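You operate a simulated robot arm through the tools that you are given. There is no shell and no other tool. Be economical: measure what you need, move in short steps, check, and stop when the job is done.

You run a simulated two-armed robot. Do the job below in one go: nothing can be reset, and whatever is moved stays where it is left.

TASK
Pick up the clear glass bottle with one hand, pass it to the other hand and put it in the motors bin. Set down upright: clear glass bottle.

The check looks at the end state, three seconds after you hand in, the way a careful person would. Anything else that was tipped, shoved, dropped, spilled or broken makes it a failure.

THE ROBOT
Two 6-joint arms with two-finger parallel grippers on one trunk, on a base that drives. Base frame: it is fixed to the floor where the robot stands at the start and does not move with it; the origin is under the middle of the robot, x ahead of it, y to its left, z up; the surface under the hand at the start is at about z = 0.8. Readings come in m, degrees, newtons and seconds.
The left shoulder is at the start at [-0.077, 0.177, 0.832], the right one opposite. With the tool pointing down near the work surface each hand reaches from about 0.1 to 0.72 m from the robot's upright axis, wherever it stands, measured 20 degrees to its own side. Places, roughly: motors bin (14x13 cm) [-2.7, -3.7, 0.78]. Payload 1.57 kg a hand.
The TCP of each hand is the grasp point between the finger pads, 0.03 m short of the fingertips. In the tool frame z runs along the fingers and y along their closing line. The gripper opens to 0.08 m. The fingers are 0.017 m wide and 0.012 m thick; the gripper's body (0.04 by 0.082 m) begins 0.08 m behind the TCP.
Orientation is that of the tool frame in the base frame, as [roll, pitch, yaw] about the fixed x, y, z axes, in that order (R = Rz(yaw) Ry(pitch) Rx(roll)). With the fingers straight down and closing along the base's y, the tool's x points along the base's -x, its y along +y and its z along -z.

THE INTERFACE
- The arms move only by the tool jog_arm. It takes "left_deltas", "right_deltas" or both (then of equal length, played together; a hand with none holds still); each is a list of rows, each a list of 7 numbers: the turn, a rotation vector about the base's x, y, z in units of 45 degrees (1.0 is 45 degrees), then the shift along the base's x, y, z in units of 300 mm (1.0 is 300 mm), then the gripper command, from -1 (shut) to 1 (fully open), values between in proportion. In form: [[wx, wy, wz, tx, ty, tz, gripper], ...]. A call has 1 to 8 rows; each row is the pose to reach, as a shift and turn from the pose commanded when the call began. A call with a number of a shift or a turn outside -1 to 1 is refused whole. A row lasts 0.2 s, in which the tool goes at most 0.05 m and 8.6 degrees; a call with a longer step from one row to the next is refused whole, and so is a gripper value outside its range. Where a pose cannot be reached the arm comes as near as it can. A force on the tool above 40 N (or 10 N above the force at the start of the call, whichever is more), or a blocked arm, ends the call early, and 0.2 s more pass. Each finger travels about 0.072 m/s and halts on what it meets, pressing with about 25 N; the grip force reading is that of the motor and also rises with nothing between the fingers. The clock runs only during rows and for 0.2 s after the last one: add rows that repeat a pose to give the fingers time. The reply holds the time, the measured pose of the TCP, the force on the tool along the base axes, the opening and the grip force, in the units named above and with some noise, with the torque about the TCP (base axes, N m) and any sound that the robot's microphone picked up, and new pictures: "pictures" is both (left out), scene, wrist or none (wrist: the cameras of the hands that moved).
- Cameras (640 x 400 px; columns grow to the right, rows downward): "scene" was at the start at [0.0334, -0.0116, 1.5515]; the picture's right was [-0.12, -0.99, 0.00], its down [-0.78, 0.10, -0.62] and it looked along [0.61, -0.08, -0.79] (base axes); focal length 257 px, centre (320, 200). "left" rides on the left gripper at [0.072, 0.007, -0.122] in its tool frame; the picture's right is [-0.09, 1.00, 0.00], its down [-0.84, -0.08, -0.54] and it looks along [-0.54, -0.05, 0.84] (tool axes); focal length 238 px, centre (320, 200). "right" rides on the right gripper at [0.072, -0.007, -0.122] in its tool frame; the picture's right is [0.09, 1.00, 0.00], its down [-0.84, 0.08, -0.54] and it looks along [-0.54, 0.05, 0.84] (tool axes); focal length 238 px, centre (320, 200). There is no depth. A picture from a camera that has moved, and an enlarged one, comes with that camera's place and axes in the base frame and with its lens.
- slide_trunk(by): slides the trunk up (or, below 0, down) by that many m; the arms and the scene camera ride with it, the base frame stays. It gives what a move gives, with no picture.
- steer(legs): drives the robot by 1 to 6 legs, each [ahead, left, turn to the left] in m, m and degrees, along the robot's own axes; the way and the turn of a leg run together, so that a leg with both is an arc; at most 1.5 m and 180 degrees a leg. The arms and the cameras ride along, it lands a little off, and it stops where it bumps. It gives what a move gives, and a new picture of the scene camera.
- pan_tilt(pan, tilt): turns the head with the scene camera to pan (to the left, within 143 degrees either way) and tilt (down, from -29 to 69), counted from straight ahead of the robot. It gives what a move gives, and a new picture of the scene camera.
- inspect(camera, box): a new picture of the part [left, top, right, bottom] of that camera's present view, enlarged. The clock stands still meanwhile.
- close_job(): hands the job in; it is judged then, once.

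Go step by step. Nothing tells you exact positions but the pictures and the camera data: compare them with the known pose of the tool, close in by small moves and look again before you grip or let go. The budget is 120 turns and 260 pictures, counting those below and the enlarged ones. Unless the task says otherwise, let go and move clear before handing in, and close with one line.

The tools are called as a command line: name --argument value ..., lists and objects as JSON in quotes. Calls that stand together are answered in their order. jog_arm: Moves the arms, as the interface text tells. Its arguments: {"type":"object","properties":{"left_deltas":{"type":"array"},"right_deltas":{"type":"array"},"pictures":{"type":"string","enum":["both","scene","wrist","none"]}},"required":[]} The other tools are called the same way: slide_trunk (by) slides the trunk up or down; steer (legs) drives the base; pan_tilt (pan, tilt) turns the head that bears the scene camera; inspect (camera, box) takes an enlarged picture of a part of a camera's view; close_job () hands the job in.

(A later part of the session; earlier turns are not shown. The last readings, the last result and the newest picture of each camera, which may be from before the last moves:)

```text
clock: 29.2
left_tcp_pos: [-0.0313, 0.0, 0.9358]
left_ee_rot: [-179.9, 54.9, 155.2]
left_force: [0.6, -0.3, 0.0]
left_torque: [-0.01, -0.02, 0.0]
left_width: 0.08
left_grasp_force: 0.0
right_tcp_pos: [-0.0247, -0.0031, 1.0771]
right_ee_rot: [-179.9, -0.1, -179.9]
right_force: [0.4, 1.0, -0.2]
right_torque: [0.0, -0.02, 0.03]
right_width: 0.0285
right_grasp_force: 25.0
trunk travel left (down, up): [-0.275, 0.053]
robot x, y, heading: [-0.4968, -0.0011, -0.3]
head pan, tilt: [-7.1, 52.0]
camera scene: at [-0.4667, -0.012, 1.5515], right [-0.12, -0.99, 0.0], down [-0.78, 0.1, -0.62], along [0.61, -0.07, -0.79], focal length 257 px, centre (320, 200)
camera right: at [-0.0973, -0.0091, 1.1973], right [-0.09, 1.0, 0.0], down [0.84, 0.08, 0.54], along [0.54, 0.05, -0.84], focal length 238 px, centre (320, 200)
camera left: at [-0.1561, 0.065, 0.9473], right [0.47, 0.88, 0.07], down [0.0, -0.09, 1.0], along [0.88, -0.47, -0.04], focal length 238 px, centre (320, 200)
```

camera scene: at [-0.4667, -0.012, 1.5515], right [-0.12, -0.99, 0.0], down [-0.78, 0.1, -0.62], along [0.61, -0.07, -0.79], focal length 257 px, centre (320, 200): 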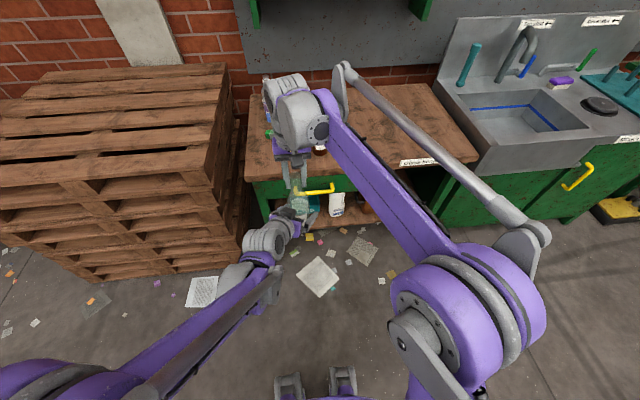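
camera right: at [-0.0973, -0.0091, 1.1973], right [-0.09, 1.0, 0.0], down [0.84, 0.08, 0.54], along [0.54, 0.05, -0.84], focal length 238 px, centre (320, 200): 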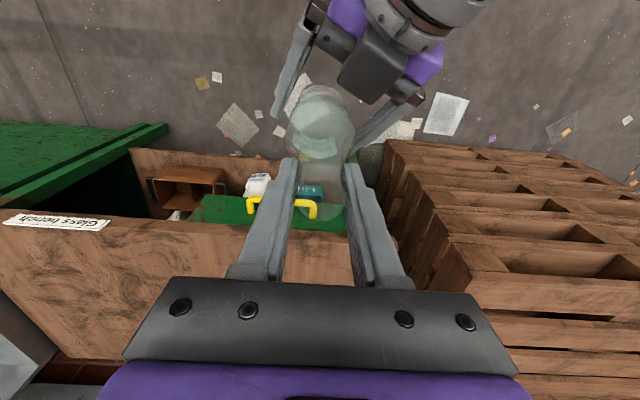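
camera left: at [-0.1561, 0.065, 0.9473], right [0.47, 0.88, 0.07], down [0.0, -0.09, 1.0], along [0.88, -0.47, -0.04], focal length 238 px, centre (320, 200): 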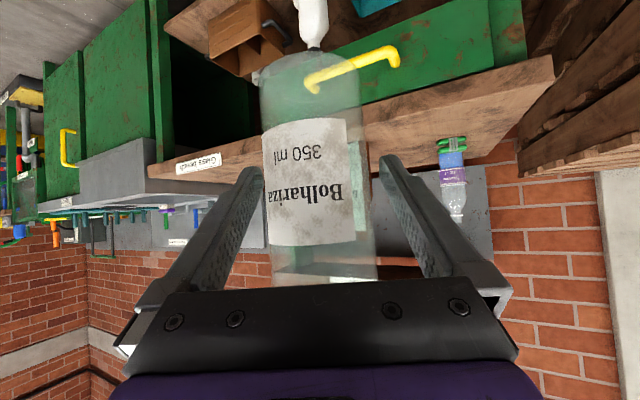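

The right hand now carries the bottle alone. I pull the left hand back along its heading and check that the bottle hangs straight.

jog_arm --left_deltas '[[0, 0, 0, -0.1, 0.046, 0, 1], [0, 0, 0, -0.2, 0.092, 0, 1], [0, 0, 0, -0.3, 0.138, 0, 1], [0, 0, 0, -0.4, 0.184, 0, 1], [0, 0, 0, -0.5, 0.25, 0.05, 1], [0, 0, 0, -0.55, 0.35, 0.15, 1], [0, 0, 0, -0.6, 0.45, 0.25, 1], [0, 0, 0, -0.6, 0.45, 0.25, 1]]'

inspect --camera "scene" --box '[240, 110, 360, 240]'

```text
clock: 31.0
left_tcp_pos: [-0.2138, 0.1347, 1.0124]
left_ee_rot: [-179.8, 54.9, 155.2]
left_force: [0.0, 0.4, -0.3]
left_torque: [0.0, -0.01, -0.01]
left_width: 0.0798
left_grasp_force: 0.0
right_tcp_pos: [-0.0236, -0.0033, 1.0765]
right_ee_rot: [-179.9, 0.1, -179.9]
right_force: [-0.4, 0.7, 0.8]
right_torque: [-0.02, 0.02, 0.05]
right_width: 0.0285
right_grasp_force: 24.5
trunk travel left (down, up): [-0.275, 0.053]
robot x, y, heading: [-0.5011, 0.0022, 0.3]
head pan, tilt: [-7.1, 52.0]
camera scene: at [-0.4663, -0.0115, 1.5515], right [-0.12, -0.99, 0.0], down [-0.78, 0.1, -0.62], along [0.61, -0.08, -0.79], focal length 257 px, centre (320, 200)
camera left: at [-0.3389, 0.2014, 1.0223], right [0.47, 0.88, 0.07], down [0.0, -0.08, 1.0], along [0.88, -0.47, -0.04], focal length 238 px, centre (320, 200)
```

scene: 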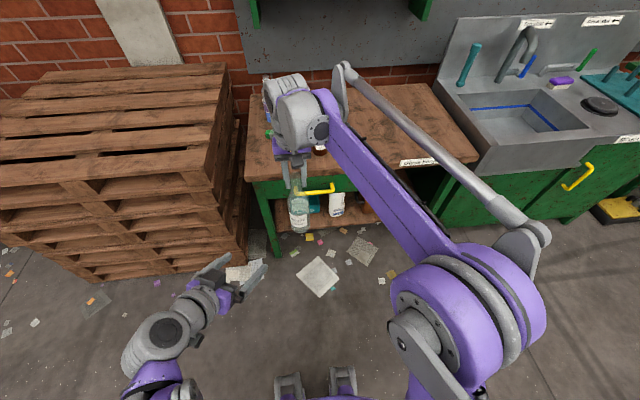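
left: 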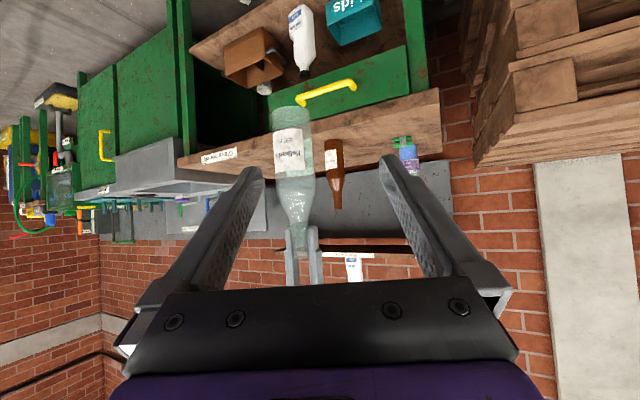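

```text
3.08 times, centred on (300, 175) of scene
camera zoom: at [-0.4663, -0.0115, 1.5515], right [-0.12, -0.99, 0.0], down [-0.78, 0.1, -0.62], along [0.61, -0.08, -0.79], focal length 791 px, centre (382, 277)
```

zoom: 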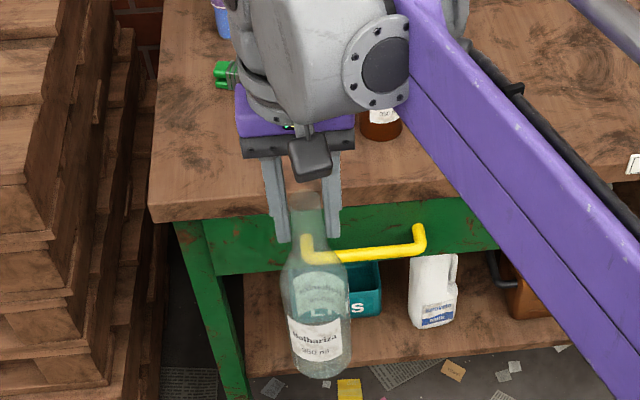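

The bottle hangs upright in the right hand. I back up a little, turn right to face the motors bench, and drive part of the way along open floor.

steer --legs '[[-0.15, 0, 0], [0, 0, -90], [1.0, 0, 0]]'

pan_tilt --pan -45 --tilt 20

```text
clock: 41.0
left_tcp_pos: [-0.5237, -1.2932, 1.0118]
left_ee_rot: [-179.8, 54.8, 64.5]
left_force: [-0.4, -0.3, -0.5]
left_torque: [0.03, 0.01, -0.02]
left_width: 0.08
left_grasp_force: 0.0
right_tcp_pos: [-0.6628, -1.4815, 1.076]
right_ee_rot: [180.0, 0.1, 89.5]
right_force: [0.0, -0.1, 0.4]
right_torque: [0.0, -0.01, 0.01]
right_width: 0.0282
right_grasp_force: 25.2
trunk travel left (down, up): [-0.275, 0.053]
robot x, y, heading: [-0.658, -1.0023, -90.4]
head pan, tilt: [-7.1, 52.0]
camera scene: at [-0.6659, -1.0413, 1.5515], right [-0.99, 0.13, 0.0], down [0.1, 0.78, -0.62], along [-0.08, -0.61, -0.79], focal length 257 px, centre (320, 200)
```

scene: 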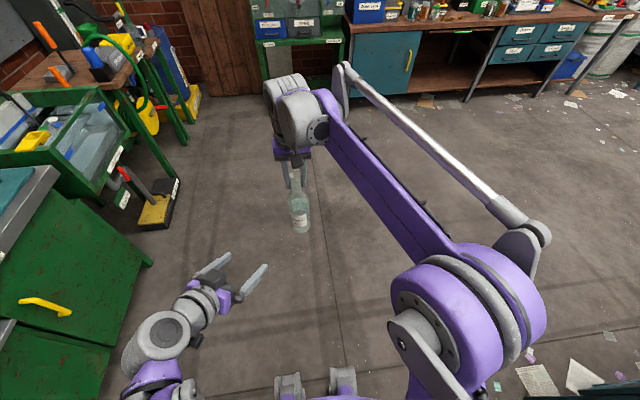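

```text
clock: 42.1
left_tcp_pos: [-0.5233, -1.2946, 1.0109]
left_ee_rot: [-180.0, 55.0, 64.7]
left_force: [-0.3, 1.2, -1.3]
left_torque: [-0.03, 0.03, 0.0]
left_width: 0.08
left_grasp_force: 0.1
right_tcp_pos: [-0.6641, -1.4826, 1.076]
right_ee_rot: [-180.0, -0.1, 89.3]
right_force: [0.1, 0.9, 0.2]
right_torque: [-0.05, -0.02, 0.02]
right_width: 0.0281
right_grasp_force: 24.5
trunk travel left (down, up): [-0.275, 0.053]
robot x, y, heading: [-0.657, -1.0041, -90.3]
head pan, tilt: [-45.0, 20.0]
camera scene: at [-0.7224, -1.0321, 1.5997], right [-0.7, 0.71, 0.0], down [0.24, 0.24, -0.94], along [-0.67, -0.66, -0.34], focal length 257 px, centre (320, 200)
```

scene: 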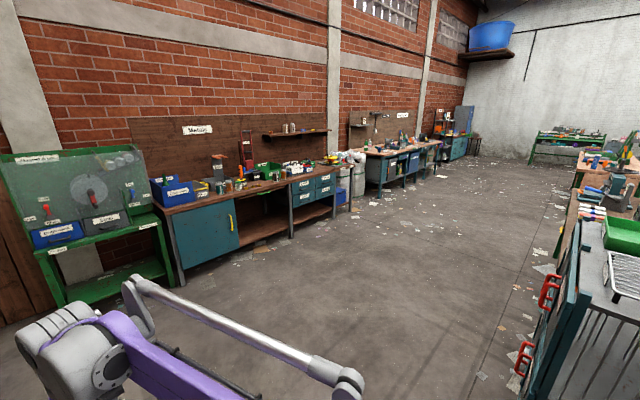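

The open floor ahead is clear and the bench front edge is at y ≈ -3.37. I zoom in to find the motors bin.

inspect --camera "scene" --box '[240, 140, 340, 205]'

inspect --camera "scene" --box '[270, 155, 320, 185]'

```text
6.15 times, centred on (290, 172) of scene
camera zoom: at [-0.7224, -1.0321, 1.5997], right [-0.7, 0.71, 0.0], down [0.24, 0.24, -0.94], along [-0.67, -0.66, -0.34], focal length 1582 px, centre (505, 369)
```

zoom: 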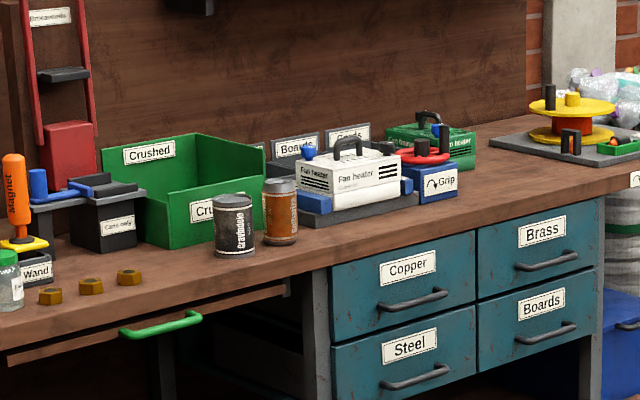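

```text
12.80 times, centred on (295, 170) of scene
camera zoom: at [-0.7224, -1.0321, 1.5997], right [-0.7, 0.71, 0.0], down [0.24, 0.24, -0.94], along [-0.67, -0.66, -0.34], focal length 3290 px, centre (640, 584)
```

zoom: 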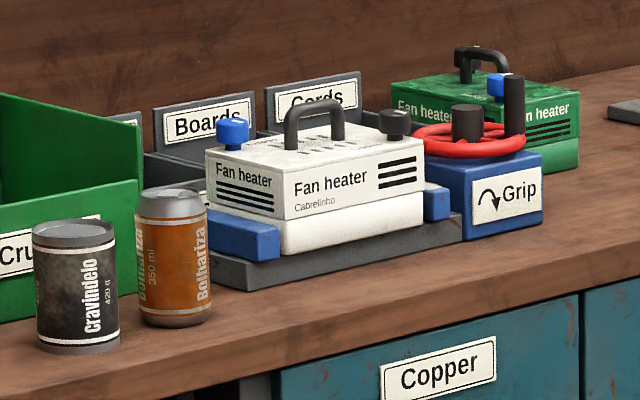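

The grey bins stand behind the fan heaters, and the motors bin should be the leftmost, behind the orange can. I drive to a spot in front of it, short of the bench.

steer --legs '[[1.2, 0, 0], [0.4, -1.2, 0], [0, -0.69, 0]]'

pan_tilt --pan -5 --tilt 35

```text
clock: 64.9
left_tcp_pos: [-2.493, -2.8404, 1.0115]
left_ee_rot: [-179.8, 54.9, 61.8]
left_force: [-0.5, 0.1, 0.4]
left_torque: [0.01, -0.01, -0.02]
left_width: 0.08
left_grasp_force: 0.0
right_tcp_pos: [-2.6413, -3.0218, 1.0762]
right_ee_rot: [-180.0, 0.0, 86.8]
right_force: [0.1, -0.1, 0.5]
right_torque: [0.03, 0.01, -0.02]
right_width: 0.0279
right_grasp_force: 25.1
trunk travel left (down, up): [-0.275, 0.053]
robot x, y, heading: [-2.6085, -2.5465, -93.3]
head pan, tilt: [-45.0, 20.0]
camera scene: at [-2.6783, -2.5697, 1.5998], right [-0.67, 0.75, 0.0], down [0.26, 0.23, -0.94], along [-0.7, -0.63, -0.34], focal length 257 px, centre (320, 200)
```

scene: 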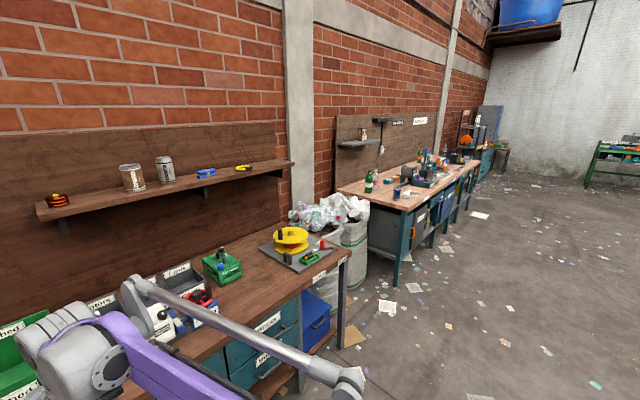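

```text
clock: 66.0
left_tcp_pos: [-2.4915, -2.8403, 1.0111]
left_ee_rot: [-179.9, 54.9, 61.7]
left_force: [-0.5, -0.7, -0.6]
left_torque: [-0.03, -0.05, -0.02]
left_width: 0.0801
left_grasp_force: 0.0
right_tcp_pos: [-2.6408, -3.0208, 1.0761]
right_ee_rot: [180.0, 0.0, 86.6]
right_force: [-0.7, -1.2, 0.2]
right_torque: [-0.01, -0.02, 0.02]
right_width: 0.028
right_grasp_force: 25.0
trunk travel left (down, up): [-0.275, 0.053]
robot x, y, heading: [-2.6098, -2.5465, -93.4]
head pan, tilt: [-5.0, 35.0]
camera scene: at [-2.6215, -2.5948, 1.5759], right [-0.99, 0.14, 0.0], down [0.08, 0.57, -0.82], along [-0.12, -0.81, -0.57], focal length 257 px, centre (320, 200)
```

scene: 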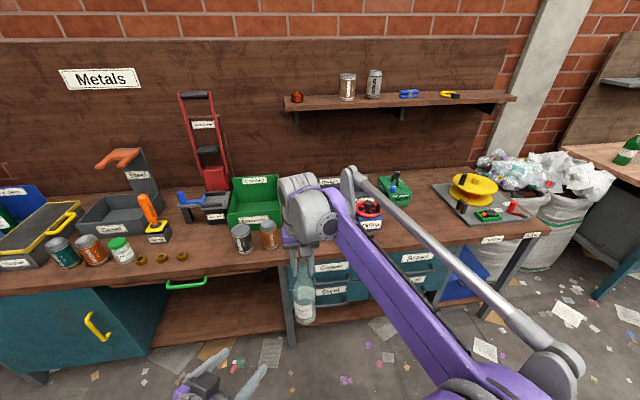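

The arm hides the bins. I straighten the heading and move the bottle to the right for a clear view.

steer --legs '[[0, 0, 3.4]]'

jog_arm --right_deltas '[[0, 0, 0, -0.1, 0.05, 0.04, -1], [0, 0, 0, -0.22, 0.1, 0.08, -1], [0, 0, 0, -0.34, 0.15, 0.12, -1], [0, 0, 0, -0.46, 0.2, 0.16, -1], [0, 0, 0, -0.58, 0.25, 0.2, -1], [0, 0, 0, -0.7, 0.25, 0.25, -1], [0, 0, 0, -0.8, 0.25, 0.3, -1], [0, 0, 0, -0.8, 0.25, 0.3, -1]]'

```text
clock: 66.8
left_tcp_pos: [-2.4757, -2.8334, 1.0115]
left_ee_rot: [-180.0, 54.9, 65.3]
left_force: [-0.3, 1.1, 0.1]
left_torque: [-0.02, 0.02, -0.03]
left_width: 0.0798
left_grasp_force: 0.0
right_tcp_pos: [-2.6131, -3.0223, 1.0763]
right_ee_rot: [-179.9, 0.0, 90.1]
right_force: [-0.1, 0.1, -0.3]
right_torque: [-0.01, 0.01, -0.02]
right_width: 0.0277
right_grasp_force: 25.1
trunk travel left (down, up): [-0.275, 0.053]
robot x, y, heading: [-2.6091, -2.5446, -89.7]
head pan, tilt: [-5.0, 35.0]
camera scene: at [-2.6186, -2.5954, 1.5759], right [-1.0, 0.08, 0.0], down [0.05, 0.57, -0.82], along [-0.07, -0.82, -0.57], focal length 257 px, centre (320, 200)
```

scene: 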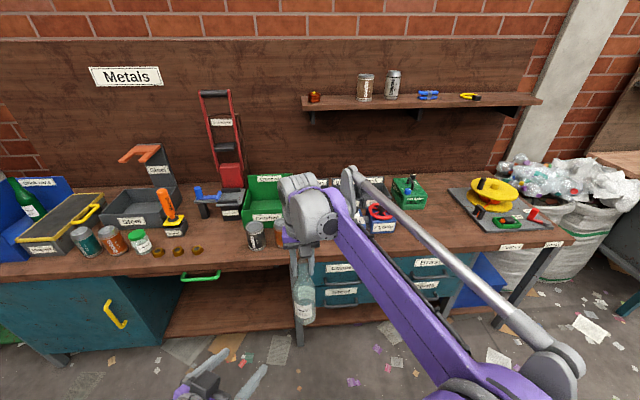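

```text
clock: 68.6
left_tcp_pos: [-2.4754, -2.833, 1.0116]
left_ee_rot: [-179.8, 54.9, 65.3]
left_force: [-0.3, 1.0, 0.1]
left_torque: [-0.03, 0.0, -0.01]
left_width: 0.0798
left_grasp_force: 0.0
right_tcp_pos: [-2.853, -2.9452, 1.165]
right_ee_rot: [-180.0, 0.0, 90.2]
right_force: [0.4, -0.3, -2.8]
right_torque: [-0.03, 0.02, 0.0]
right_width: 0.0279
right_grasp_force: 24.8
trunk travel left (down, up): [-0.275, 0.053]
robot x, y, heading: [-2.613, -2.5495, -89.3]
head pan, tilt: [-5.0, 35.0]
camera scene: at [-2.6183, -2.5953, 1.5759], right [-1.0, 0.08, 0.0], down [0.05, 0.57, -0.82], along [-0.07, -0.82, -0.57], focal length 257 px, centre (320, 200)
camera right: at [-2.8603, -2.873, 1.2865], right [1.0, 0.1, 0.0], down [0.08, -0.84, 0.54], along [0.05, -0.54, -0.84], focal length 238 px, centre (320, 200)
```

scene: 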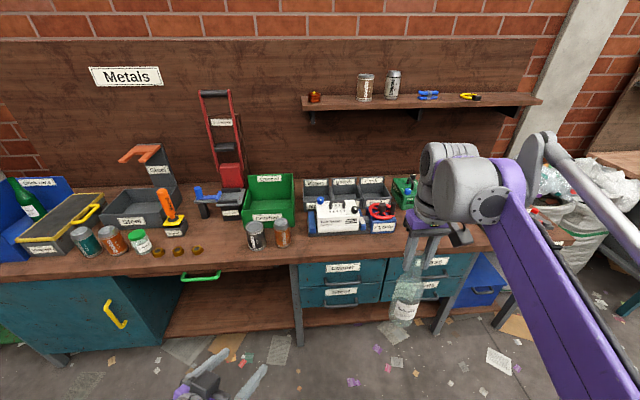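
right: 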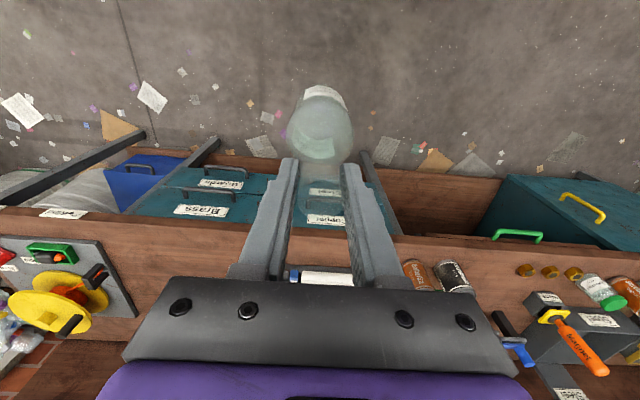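

inspect --camera "scene" --box '[230, 160, 430, 260]'

inspect --camera "scene" --box '[290, 170, 350, 210]'

```text
3.20 times, centred on (330, 210) of scene
camera zoom: at [-2.6183, -2.5953, 1.5759], right [-1.0, 0.08, 0.0], down [0.05, 0.57, -0.82], along [-0.07, -0.82, -0.57], focal length 822 px, centre (288, 168)
```

zoom: 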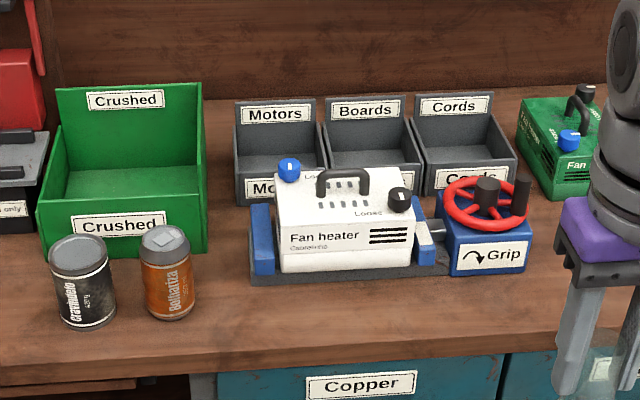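

```text
10.00 times, centred on (320, 190) of scene
camera zoom: at [-2.6183, -2.5953, 1.5759], right [-1.0, 0.08, 0.0], down [0.05, 0.57, -0.82], along [-0.07, -0.82, -0.57], focal length 2570 px, centre (320, 300)
```

zoom: 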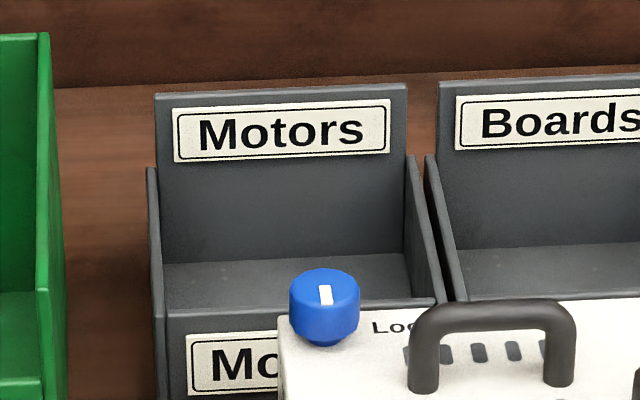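

The motors bin is the leftmost grey one, with its inside centred at about (-2.70, -3.70), floor z ≈ 0.79, back top z ≈ 0.89 and the heater in front of it. Reach will be tight, so I raise the trunk and the left hand and check how close the base can get.

slide_trunk --by 0.05

jog_arm --left_deltas '[[0, 0, 0, 0.05, 0.04, 0.1, 1], [0, 0, 0, 0.1, 0.08, 0.2, 1], [0, 0, 0, 0.15, 0.12, 0.3, 1], [0, 0, 0, 0.2, 0.15, 0.4, 1], [0, 0, 0, 0.2, 0.15, 0.5, 1], [0, 0, 0, 0.2, 0.15, 0.5, 1]]' --pictures "none"

pan_tilt --pan 0 --tilt 69

```text
clock: 69.5
left_tcp_pos: [-2.4749, -2.8346, 1.0625]
left_ee_rot: [-179.9, 55.1, 65.2]
left_force: [-0.2, 1.0, -0.6]
left_torque: [-0.05, 0.0, -0.02]
left_width: 0.0801
left_grasp_force: 0.0
right_tcp_pos: [-2.8516, -2.9468, 1.2168]
right_ee_rot: [180.0, 0.0, 90.2]
right_force: [0.4, 0.2, -1.8]
right_torque: [-0.04, 0.03, 0.02]
right_width: 0.028
right_grasp_force: 24.7
trunk travel left (down, up): [-0.325, 0.003]
robot x, y, heading: [-2.6137, -2.5444, -89.8]
head pan, tilt: [-5.0, 35.0]
```

```text
clock: 70.9
left_tcp_pos: [-2.409, -2.7964, 1.2143]
left_ee_rot: [-179.7, 55.0, 65.1]
left_force: [0.0, 0.2, -0.4]
left_torque: [-0.01, -0.03, -0.01]
left_width: 0.08
left_grasp_force: 0.0
left hand out of reach, approached as far as the arm can: row 1, 2, 3, 4, 5, 6
right_tcp_pos: [-2.8523, -2.9477, 1.2161]
right_ee_rot: [-179.9, 0.0, 90.2]
right_force: [0.4, 0.7, -2.4]
right_torque: [-0.02, 0.0, 0.01]
right_width: 0.0277
right_grasp_force: 25.0
trunk travel left (down, up): [-0.325, 0.003]
robot x, y, heading: [-2.6104, -2.5463, -89.8]
head pan, tilt: [-5.0, 35.0]
```

```text
clock: 71.9
left_tcp_pos: [-2.4101, -2.7952, 1.2145]
left_ee_rot: [-179.8, 55.0, 65.2]
left_force: [1.3, -1.1, 0.2]
left_torque: [0.04, 0.01, 0.01]
left_width: 0.08
left_grasp_force: 0.1
right_tcp_pos: [-2.8521, -2.9472, 1.2162]
right_ee_rot: [-180.0, 0.0, 90.1]
right_force: [-0.1, -0.3, -1.0]
right_torque: [0.02, -0.01, 0.02]
right_width: 0.0279
right_grasp_force: 24.7
trunk travel left (down, up): [-0.325, 0.003]
robot x, y, heading: [-2.6141, -2.5459, -89.6]
head pan, tilt: [0.0, 68.8]
camera scene: at [-2.6111, -2.5612, 1.5852], right [-1.0, 0.0, 0.0], down [0.0, 0.93, -0.36], along [0.0, -0.36, -0.93], focal length 257 px, centre (320, 200)
```

scene: 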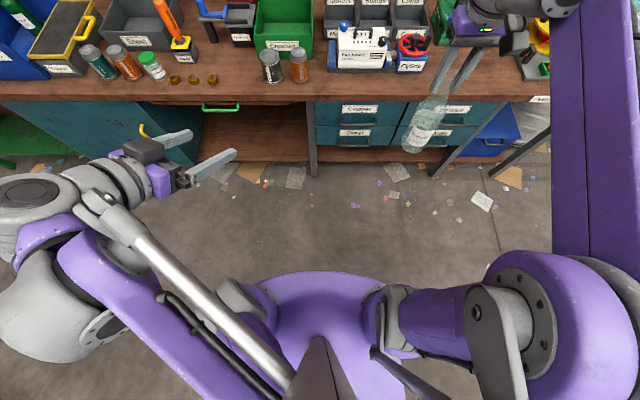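

The base can get within about 0.2 m of the bench edge (y ≈ -3.305). The bottle base is at z ≈ 1.0, above everything on the bench, so I drive forward most of the way.

steer --legs '[[0.4, 0.09, 0]]'

```text
clock: 74.4
left_tcp_pos: [-2.3177, -3.1918, 1.2147]
left_ee_rot: [-179.7, 55.0, 65.3]
left_force: [-0.8, 0.4, -1.0]
left_torque: [0.0, 0.02, 0.04]
left_width: 0.08
left_grasp_force: 0.1
right_tcp_pos: [-2.7589, -3.3444, 1.2154]
right_ee_rot: [-180.0, -0.1, 90.3]
right_force: [0.5, -0.1, -2.0]
right_torque: [0.01, -0.04, 0.01]
right_width: 0.0277
right_grasp_force: 25.2
trunk travel left (down, up): [-0.325, 0.003]
robot x, y, heading: [-2.5214, -2.9436, -89.6]
head pan, tilt: [0.0, 68.8]
camera scene: at [-2.5194, -2.9582, 1.585], right [-1.0, -0.01, 0.0], down [-0.01, 0.93, -0.36], along [0.0, -0.36, -0.93], focal length 257 px, centre (320, 200)
```

scene: 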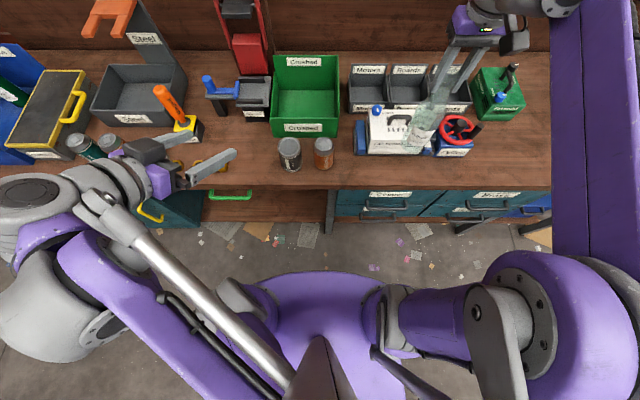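

I now have a good top view of the bins and zoom in to measure.

inspect --camera "scene" --box '[320, 40, 480, 170]'

```text
3.08 times, centred on (400, 105) of scene
camera zoom: at [-2.5194, -2.9582, 1.585], right [-1.0, -0.01, 0.0], down [-0.01, 0.93, -0.36], along [0.0, -0.36, -0.93], focal length 791 px, centre (74, 492)
```

zoom: 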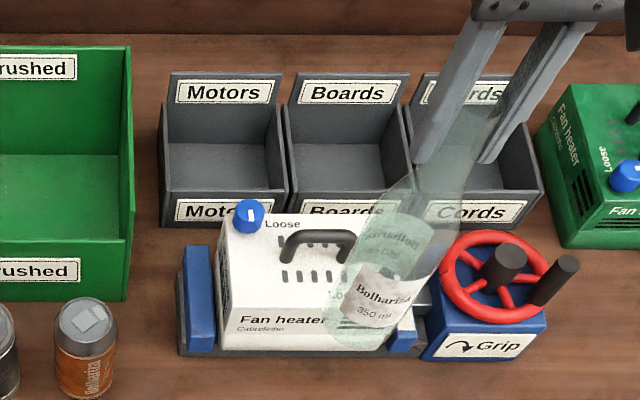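

The bin interior is about x -2.70 ± 0.06 and y -3.62 to -3.76, and the heater's knob and handle stay below z 0.94. I drive the last 0.15 m.

steer --legs '[[0.15, 0, 0]]'

```text
clock: 75.8
left_tcp_pos: [-2.2994, -3.3303, 1.2151]
left_ee_rot: [-179.9, 54.8, 65.5]
left_force: [-0.2, -1.6, 0.0]
left_torque: [0.05, -0.04, 0.06]
left_width: 0.0798
left_grasp_force: 0.0
right_tcp_pos: [-2.7421, -3.4864, 1.2149]
right_ee_rot: [179.9, 0.0, 90.6]
right_force: [-0.5, -0.3, -2.9]
right_torque: [0.06, -0.05, 0.02]
right_width: 0.0278
right_grasp_force: 24.8
trunk travel left (down, up): [-0.325, 0.003]
robot x, y, heading: [-2.5016, -3.0813, -89.7]
head pan, tilt: [0.0, 68.8]
camera scene: at [-2.5042, -3.0995, 1.5855], right [-1.0, -0.01, 0.0], down [-0.01, 0.93, -0.36], along [0.01, -0.36, -0.93], focal length 257 px, centre (320, 200)
```

scene: 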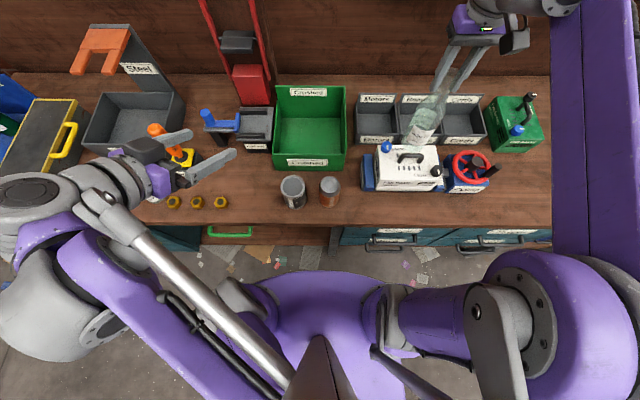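

I move the bottle forward and left at travel height toward the bin.

jog_arm --right_deltas '[[0, 0, 0, 0.03, -0.1, 0, -1], [0, 0, 0, 0.06, -0.2, -0.01, -1], [0, 0, 0, 0.09, -0.3, -0.02, -1], [0, 0, 0, 0.12, -0.4, -0.03, -1], [0, 0, 0, 0.14, -0.48, -0.05, -1], [0, 0, 0, 0.14, -0.48, -0.05, -1]]'

inspect --camera "scene" --box '[320, 60, 500, 210]'

```text
clock: 77.2
left_tcp_pos: [-2.2958, -3.3259, 1.2148]
left_ee_rot: [-179.8, 55.0, 65.9]
left_force: [0.4, -0.2, -0.7]
left_torque: [0.01, -0.01, -0.01]
left_width: 0.08
left_grasp_force: 0.1
right_tcp_pos: [-2.6933, -3.6238, 1.1993]
right_ee_rot: [-180.0, 0.0, 90.8]
right_force: [-1.2, 1.0, -3.5]
right_torque: [0.03, -0.04, 0.0]
right_width: 0.0277
right_grasp_force: 24.7
trunk travel left (down, up): [-0.325, 0.003]
robot x, y, heading: [-2.4991, -3.0798, -89.3]
head pan, tilt: [0.0, 68.8]
camera scene: at [-2.5001, -3.0927, 1.5851], right [-1.0, -0.01, 0.0], down [-0.01, 0.93, -0.36], along [0.01, -0.36, -0.93], focal length 257 px, centre (320, 200)
camera right: at [-2.7022, -3.5529, 1.3207], right [0.99, 0.11, 0.0], down [0.09, -0.84, 0.54], along [0.06, -0.54, -0.84], focal length 238 px, centre (320, 200)
```

scene: 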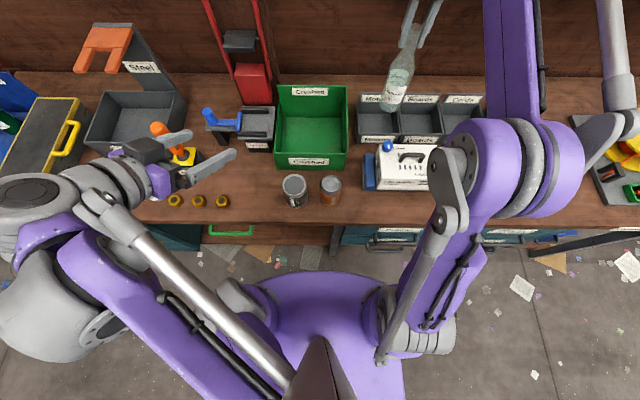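
right: 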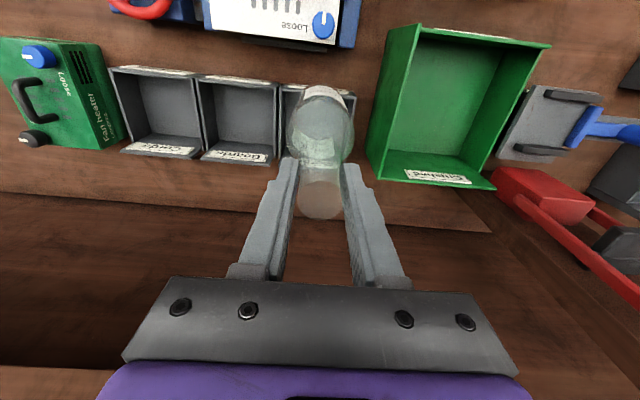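

```text
2.67 times, centred on (410, 135) of scene
camera zoom: at [-2.5001, -3.0927, 1.5851], right [-1.0, -0.01, 0.0], down [-0.01, 0.93, -0.36], along [0.01, -0.36, -0.93], focal length 685 px, centre (80, 373)
```

zoom: 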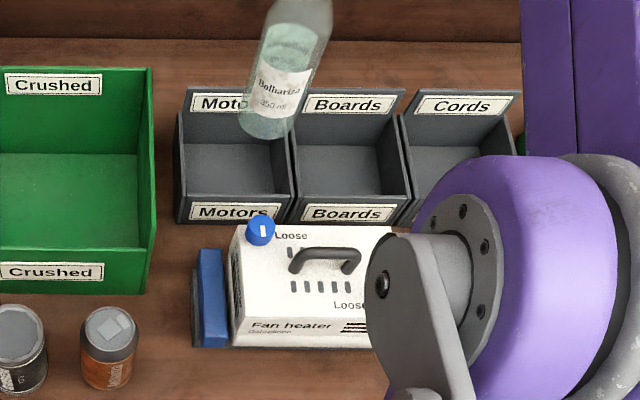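

The bottle hangs over the motors bin. Before lowering, I check through the left camera that the right elbow is clear and see how the bottle sits relative to the bin.

inspect --camera "left" --box '[0, 0, 640, 400]'

inspect --camera "right" --box '[240, 50, 400, 220]'

```text
1.00 times, centred on (320, 200) of left (not enlarged: the box is as wide or as high as the picture)
camera zoom: at [-2.232, -3.1989, 1.2252], right [0.89, -0.46, 0.07], down [-0.08, 0.0, 1.0], along [-0.46, -0.89, -0.04], focal length 238 px, centre (320, 200)
```

zoom: 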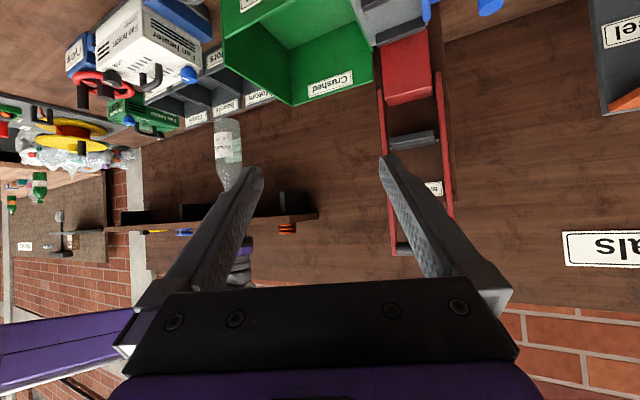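

```text
2.35 times, centred on (320, 135) of right
camera zoom: at [-2.7022, -3.5529, 1.3207], right [0.99, 0.11, 0.0], down [0.09, -0.84, 0.54], along [0.06, -0.54, -0.84], focal length 561 px, centre (320, 353)
```

zoom: 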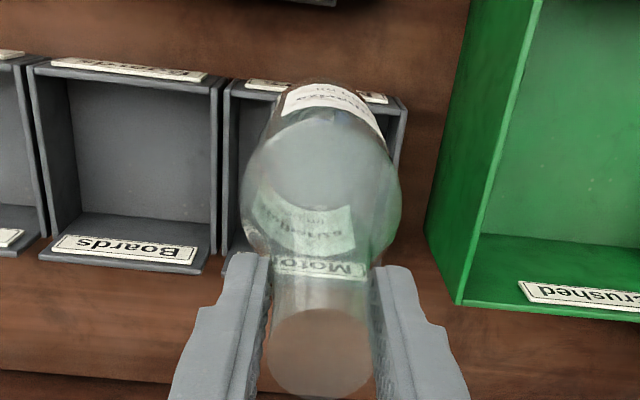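

The elbow is high and clear, and the bin centre is at about (-2.698, -3.69). I move over it and lower to just inside the rim.

jog_arm --right_deltas '[[0, 0, 0, -0.005, -0.08, -0.03, -1], [0, 0, 0, -0.01, -0.16, -0.08, -1], [0, 0, 0, -0.013, -0.214, -0.16, -1], [0, 0, 0, -0.013, -0.214, -0.25, -1], [0, 0, 0, -0.013, -0.214, -0.34, -1], [0, 0, 0, -0.013, -0.214, -0.34, -1]]'

inspect --camera "scene" --box '[320, 60, 500, 210]'

inspect --camera "left" --box '[130, 20, 330, 200]'

```text
clock: 78.6
left_tcp_pos: [-2.2926, -3.3252, 1.2146]
left_ee_rot: [-179.7, 55.0, 65.8]
left_force: [0.3, 0.7, 0.2]
left_torque: [0.01, -0.01, -0.02]
left_width: 0.0801
left_grasp_force: 0.1
right_tcp_pos: [-2.6948, -3.6903, 1.0968]
right_ee_rot: [179.9, 0.0, 91.0]
right_force: [-0.1, 0.0, -2.1]
right_torque: [-0.06, 0.03, -0.03]
right_width: 0.0278
right_grasp_force: 25.1
trunk travel left (down, up): [-0.325, 0.003]
robot x, y, heading: [-2.4933, -3.0815, -89.2]
head pan, tilt: [0.0, 68.8]
camera scene: at [-2.4975, -3.0936, 1.5852], right [-1.0, -0.02, 0.0], down [-0.01, 0.93, -0.36], along [0.01, -0.36, -0.93], focal length 257 px, centre (320, 200)
camera right: at [-2.7037, -3.618, 1.2187], right [0.99, 0.11, 0.0], down [0.09, -0.84, 0.54], along [0.06, -0.54, -0.84], focal length 238 px, centre (320, 200)
```

scene: 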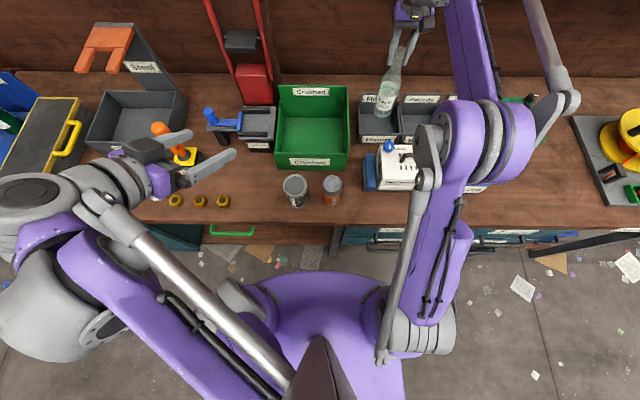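
right: 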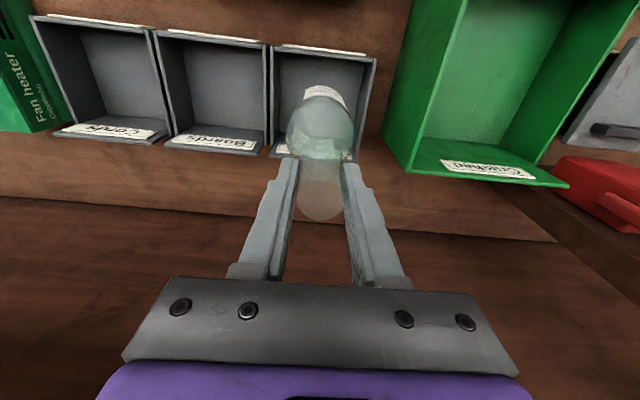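

```text
2.67 times, centred on (410, 135) of scene
camera zoom: at [-2.4975, -3.0936, 1.5852], right [-1.0, -0.02, 0.0], down [-0.01, 0.93, -0.36], along [0.01, -0.36, -0.93], focal length 685 px, centre (80, 373)
```

zoom: 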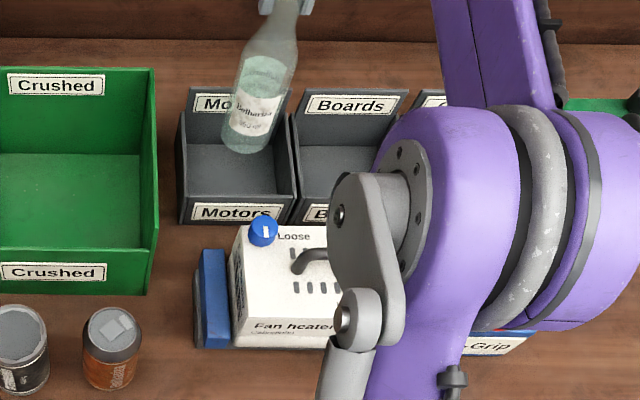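

```text
2.22 times, centred on (230, 110) of left
camera zoom: at [-2.2293, -3.1993, 1.2252], right [0.89, -0.46, 0.07], down [-0.08, 0.0, 1.0], along [-0.46, -0.89, -0.04], focal length 530 px, centre (520, 400)
```

zoom: 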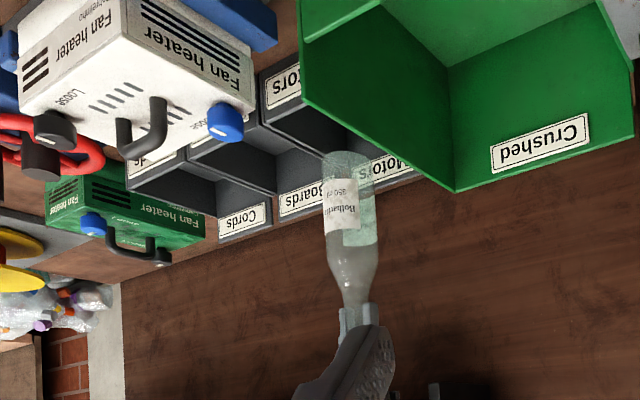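

The bottle is over the bin's middle and upright. I lower it further into the bin, still a little above the floor.

jog_arm --right_deltas '[[0, 0, 0, -0.012, -0.01, -0.08, -1], [0, 0, 0, -0.012, -0.01, -0.16, -1], [0, 0, 0, -0.012, -0.01, -0.24, -1], [0, 0, 0, -0.012, -0.01, -0.26, -1], [0, 0, 0, -0.012, -0.01, -0.26, -1]]'

inspect --camera "scene" --box '[340, 60, 440, 160]'

inspect --camera "left" --box '[180, 20, 320, 160]'

```text
clock: 79.8
left_tcp_pos: [-2.2897, -3.3271, 1.214]
left_ee_rot: [-179.8, 55.1, 65.9]
left_force: [0.1, -0.3, -0.5]
left_torque: [-0.03, -0.01, -0.03]
left_width: 0.0803
left_grasp_force: 0.1
right_tcp_pos: [-2.6958, -3.6934, 1.0189]
right_ee_rot: [-180.0, 0.0, 90.9]
right_force: [1.0, 0.0, -1.8]
right_torque: [-0.03, 0.01, 0.0]
right_width: 0.0277
right_grasp_force: 25.5
trunk travel left (down, up): [-0.325, 0.003]
robot x, y, heading: [-2.4936, -3.0805, -88.9]
head pan, tilt: [0.0, 68.8]
camera scene: at [-2.4941, -3.0944, 1.5852], right [-1.0, -0.02, 0.0], down [-0.01, 0.93, -0.36], along [0.01, -0.36, -0.93], focal length 257 px, centre (320, 200)
camera right: at [-2.7042, -3.6224, 1.1414], right [0.99, 0.11, 0.0], down [0.09, -0.84, 0.54], along [0.06, -0.54, -0.84], focal length 238 px, centre (320, 200)
```

scene: 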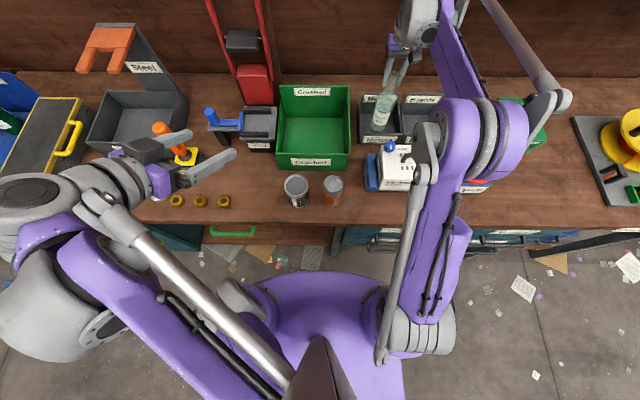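
right: 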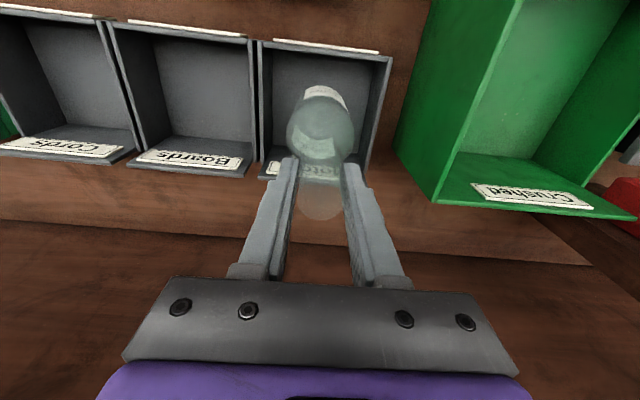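

```text
4.00 times, centred on (390, 110) of scene
camera zoom: at [-2.4941, -3.0944, 1.5852], right [-1.0, -0.02, 0.0], down [-0.01, 0.93, -0.36], along [0.01, -0.36, -0.93], focal length 1028 px, centre (40, 560)
```

zoom: 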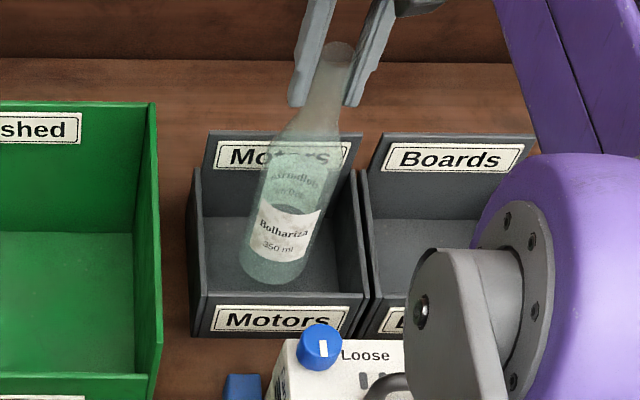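

```text
2.86 times, centred on (250, 90) of left
camera zoom: at [-2.2259, -3.2001, 1.2252], right [0.89, -0.46, 0.07], down [-0.08, 0.0, 1.0], along [-0.46, -0.89, -0.04], focal length 681 px, centre (520, 514)
```

zoom: 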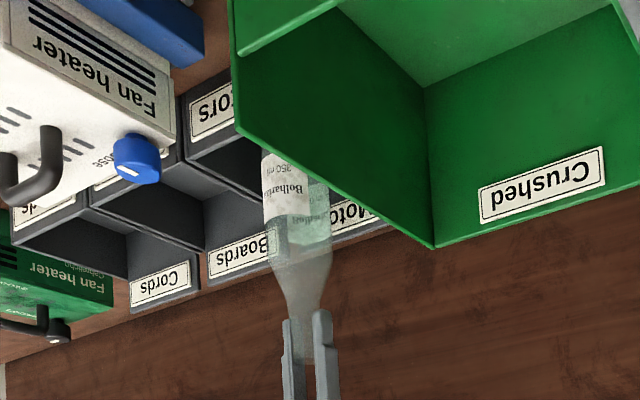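

The bottle is inside the bin walls, about 2–3 cm above its floor. I lower slowly while watching the force.

jog_arm --right_deltas '[[0, 0, 0, -0.005, 0, -0.02, -1], [0, 0, 0, -0.005, 0, -0.04, -1], [0, 0, 0, -0.005, 0, -0.05, -1], [0, 0, 0, -0.005, 0, -0.05, -1]]' --pictures "none"

jog_arm --right_deltas '[[0, 0, 0, 0, 0, -0.01, -1], [0, 0, 0, 0, 0, -0.017, -1], [0, 0, 0, 0, 0, -0.017, -1]]' --pictures "none"

```text
clock: 80.8
left_tcp_pos: [-2.2868, -3.3261, 1.2139]
left_ee_rot: [-179.8, 55.1, 66.0]
left_force: [0.3, -0.2, 1.2]
left_torque: [0.01, 0.02, 0.02]
left_width: 0.0801
left_grasp_force: 0.0
right_tcp_pos: [-2.6933, -3.6942, 1.0054]
right_ee_rot: [180.0, 0.0, 90.9]
right_force: [0.3, 0.7, -2.0]
right_torque: [-0.01, -0.02, 0.01]
right_width: 0.0281
right_grasp_force: 25.1
trunk travel left (down, up): [-0.325, 0.003]
robot x, y, heading: [-2.4904, -3.08, -89.3]
head pan, tilt: [0.0, 68.8]
```

```text
clock: 81.6
left_tcp_pos: [-2.2855, -3.3261, 1.2145]
left_ee_rot: [-179.9, 54.9, 65.9]
left_force: [-0.5, -0.3, -0.2]
left_torque: [0.0, -0.02, 0.0]
left_width: 0.08
left_grasp_force: 0.1
right_tcp_pos: [-2.6929, -3.695, 1.0004]
right_ee_rot: [-180.0, 0.0, 90.9]
right_force: [0.2, 0.9, -1.9]
right_torque: [-0.02, 0.01, 0.01]
right_width: 0.0277
right_grasp_force: 24.8
trunk travel left (down, up): [-0.325, 0.003]
robot x, y, heading: [-2.4904, -3.0824, -89.3]
head pan, tilt: [0.0, 68.8]
```

There is no contact yet, so I continue down in small steps.

jog_arm --right_deltas '[[0, 0, 0, -0.01, 0, -0.01, -1], [0, 0, 0, -0.015, 0, -0.017, -1], [0, 0, 0, -0.015, 0, -0.017, -1]]' --pictures "none"

jog_arm --right_deltas '[[0, 0, 0, 0, 0, -0.007, -1], [0, 0, 0, 0, 0, -0.013, -1], [0, 0, 0, 0, 0, -0.013, -1]]' --pictures "wrist"

inspect --camera "scene" --box '[340, 60, 440, 160]'

```text
clock: 82.4
left_tcp_pos: [-2.2978, -3.3255, 1.2158]
left_ee_rot: [-179.8, 55.0, 65.7]
left_force: [0.4, -0.2, 0.7]
left_torque: [0.01, -0.01, 0.02]
left_width: 0.0801
left_grasp_force: 0.1
right_tcp_pos: [-2.7079, -3.6921, 0.9955]
right_ee_rot: [-180.0, 0.0, 90.8]
right_force: [-0.2, -0.3, -1.7]
right_torque: [0.01, -0.02, 0.0]
right_width: 0.0278
right_grasp_force: 24.7
trunk travel left (down, up): [-0.325, 0.003]
robot x, y, heading: [-2.5009, -3.0804, -89.2]
head pan, tilt: [0.0, 68.8]
```

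```text
clock: 83.2
left_tcp_pos: [-2.2936, -3.3237, 1.2151]
left_ee_rot: [-179.9, 55.1, 65.8]
left_force: [-0.8, -0.4, 0.3]
left_torque: [0.02, -0.04, -0.02]
left_width: 0.0801
left_grasp_force: 0.1
right_tcp_pos: [-2.7043, -3.6922, 0.9935]
right_ee_rot: [-180.0, 0.1, 90.9]
right_force: [-2.8, 1.0, 18.5]
right_torque: [0.27, 0.1, 0.01]
right_width: 0.0283
right_grasp_force: 25.1
trunk travel left (down, up): [-0.325, 0.003]
robot x, y, heading: [-2.4969, -3.0785, -89.5]
head pan, tilt: [0.0, 68.8]
camera right: at [-2.7124, -3.6205, 1.1149], right [0.99, 0.11, 0.0], down [0.09, -0.83, 0.54], along [0.06, -0.54, -0.84], focal length 238 px, centre (320, 200)
```

right: 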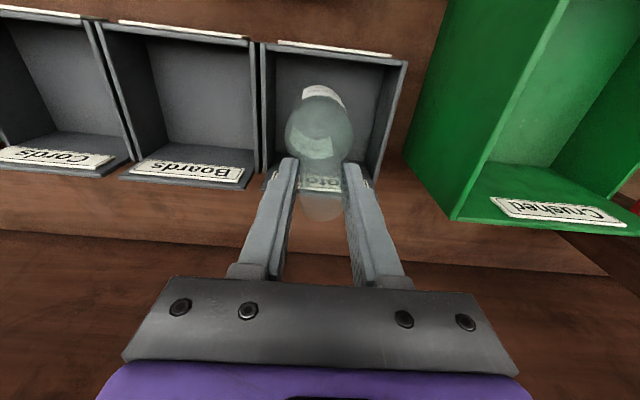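

```text
4.00 times, centred on (390, 110) of scene
camera zoom: at [-2.4978, -3.0914, 1.5854], right [-1.0, -0.02, 0.0], down [-0.01, 0.93, -0.36], along [0.01, -0.36, -0.93], focal length 1028 px, centre (40, 560)
```

zoom: 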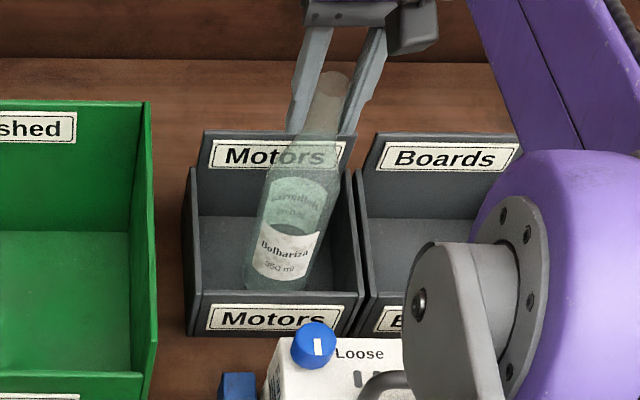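

The bottle stands on the bin floor with contact at about 18 N, at the expected height. I ease the pressure and open slowly.

jog_arm --right_deltas '[[0, 0, 0, 0, 0, 0.003, -1], [0, 0, 0, 0, 0, 0.004, -1], [0, 0, 0, 0, 0, 0.004, -0.25], [0, 0, 0, 0, 0, 0.004, -0.15], [0, 0, 0, 0, 0, 0.004, 0], [0, 0, 0, 0, 0, 0.004, 0.2], [0, 0, 0, 0, 0, 0.004, 0.2]]'

inspect --camera "scene" --box '[340, 60, 440, 160]'

```text
clock: 84.8
left_tcp_pos: [-2.287, -3.3274, 1.2151]
left_ee_rot: [-179.8, 55.1, 66.0]
left_force: [-0.1, -1.2, 1.2]
left_torque: [0.01, -0.02, 0.0]
left_width: 0.0798
left_grasp_force: 0.0
right_tcp_pos: [-2.6981, -3.6959, 0.9933]
right_ee_rot: [-180.0, 0.0, 90.8]
right_force: [-0.5, 0.0, -0.4]
right_torque: [0.0, -0.02, 0.03]
right_width: 0.0482
right_grasp_force: 0.1
trunk travel left (down, up): [-0.325, 0.003]
robot x, y, heading: [-2.4925, -3.0814, -89.0]
head pan, tilt: [0.0, 68.8]
camera scene: at [-2.4908, -3.0952, 1.5852], right [-1.0, -0.02, 0.0], down [-0.01, 0.93, -0.36], along [0.01, -0.36, -0.93], focal length 257 px, centre (320, 200)
camera right: at [-2.7054, -3.6235, 1.1144], right [0.99, 0.11, 0.0], down [0.09, -0.84, 0.54], along [0.06, -0.54, -0.84], focal length 238 px, centre (320, 200)
```

scene: 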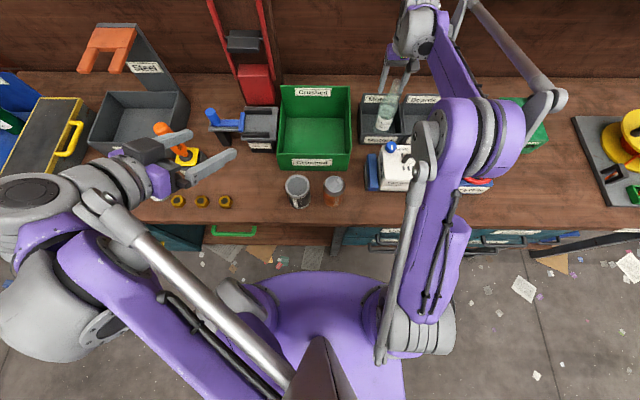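
right: 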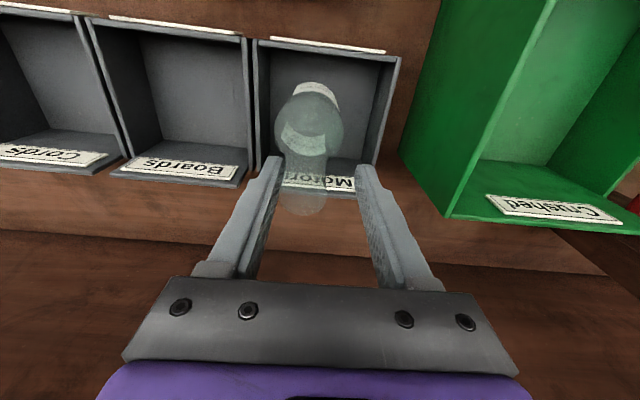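

```text
4.00 times, centred on (390, 110) of scene
camera zoom: at [-2.4908, -3.0952, 1.5852], right [-1.0, -0.02, 0.0], down [-0.01, 0.93, -0.36], along [0.01, -0.36, -0.93], focal length 1028 px, centre (40, 560)
```

zoom: 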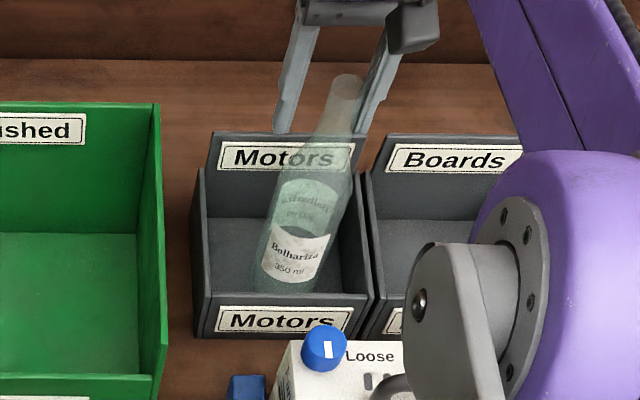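

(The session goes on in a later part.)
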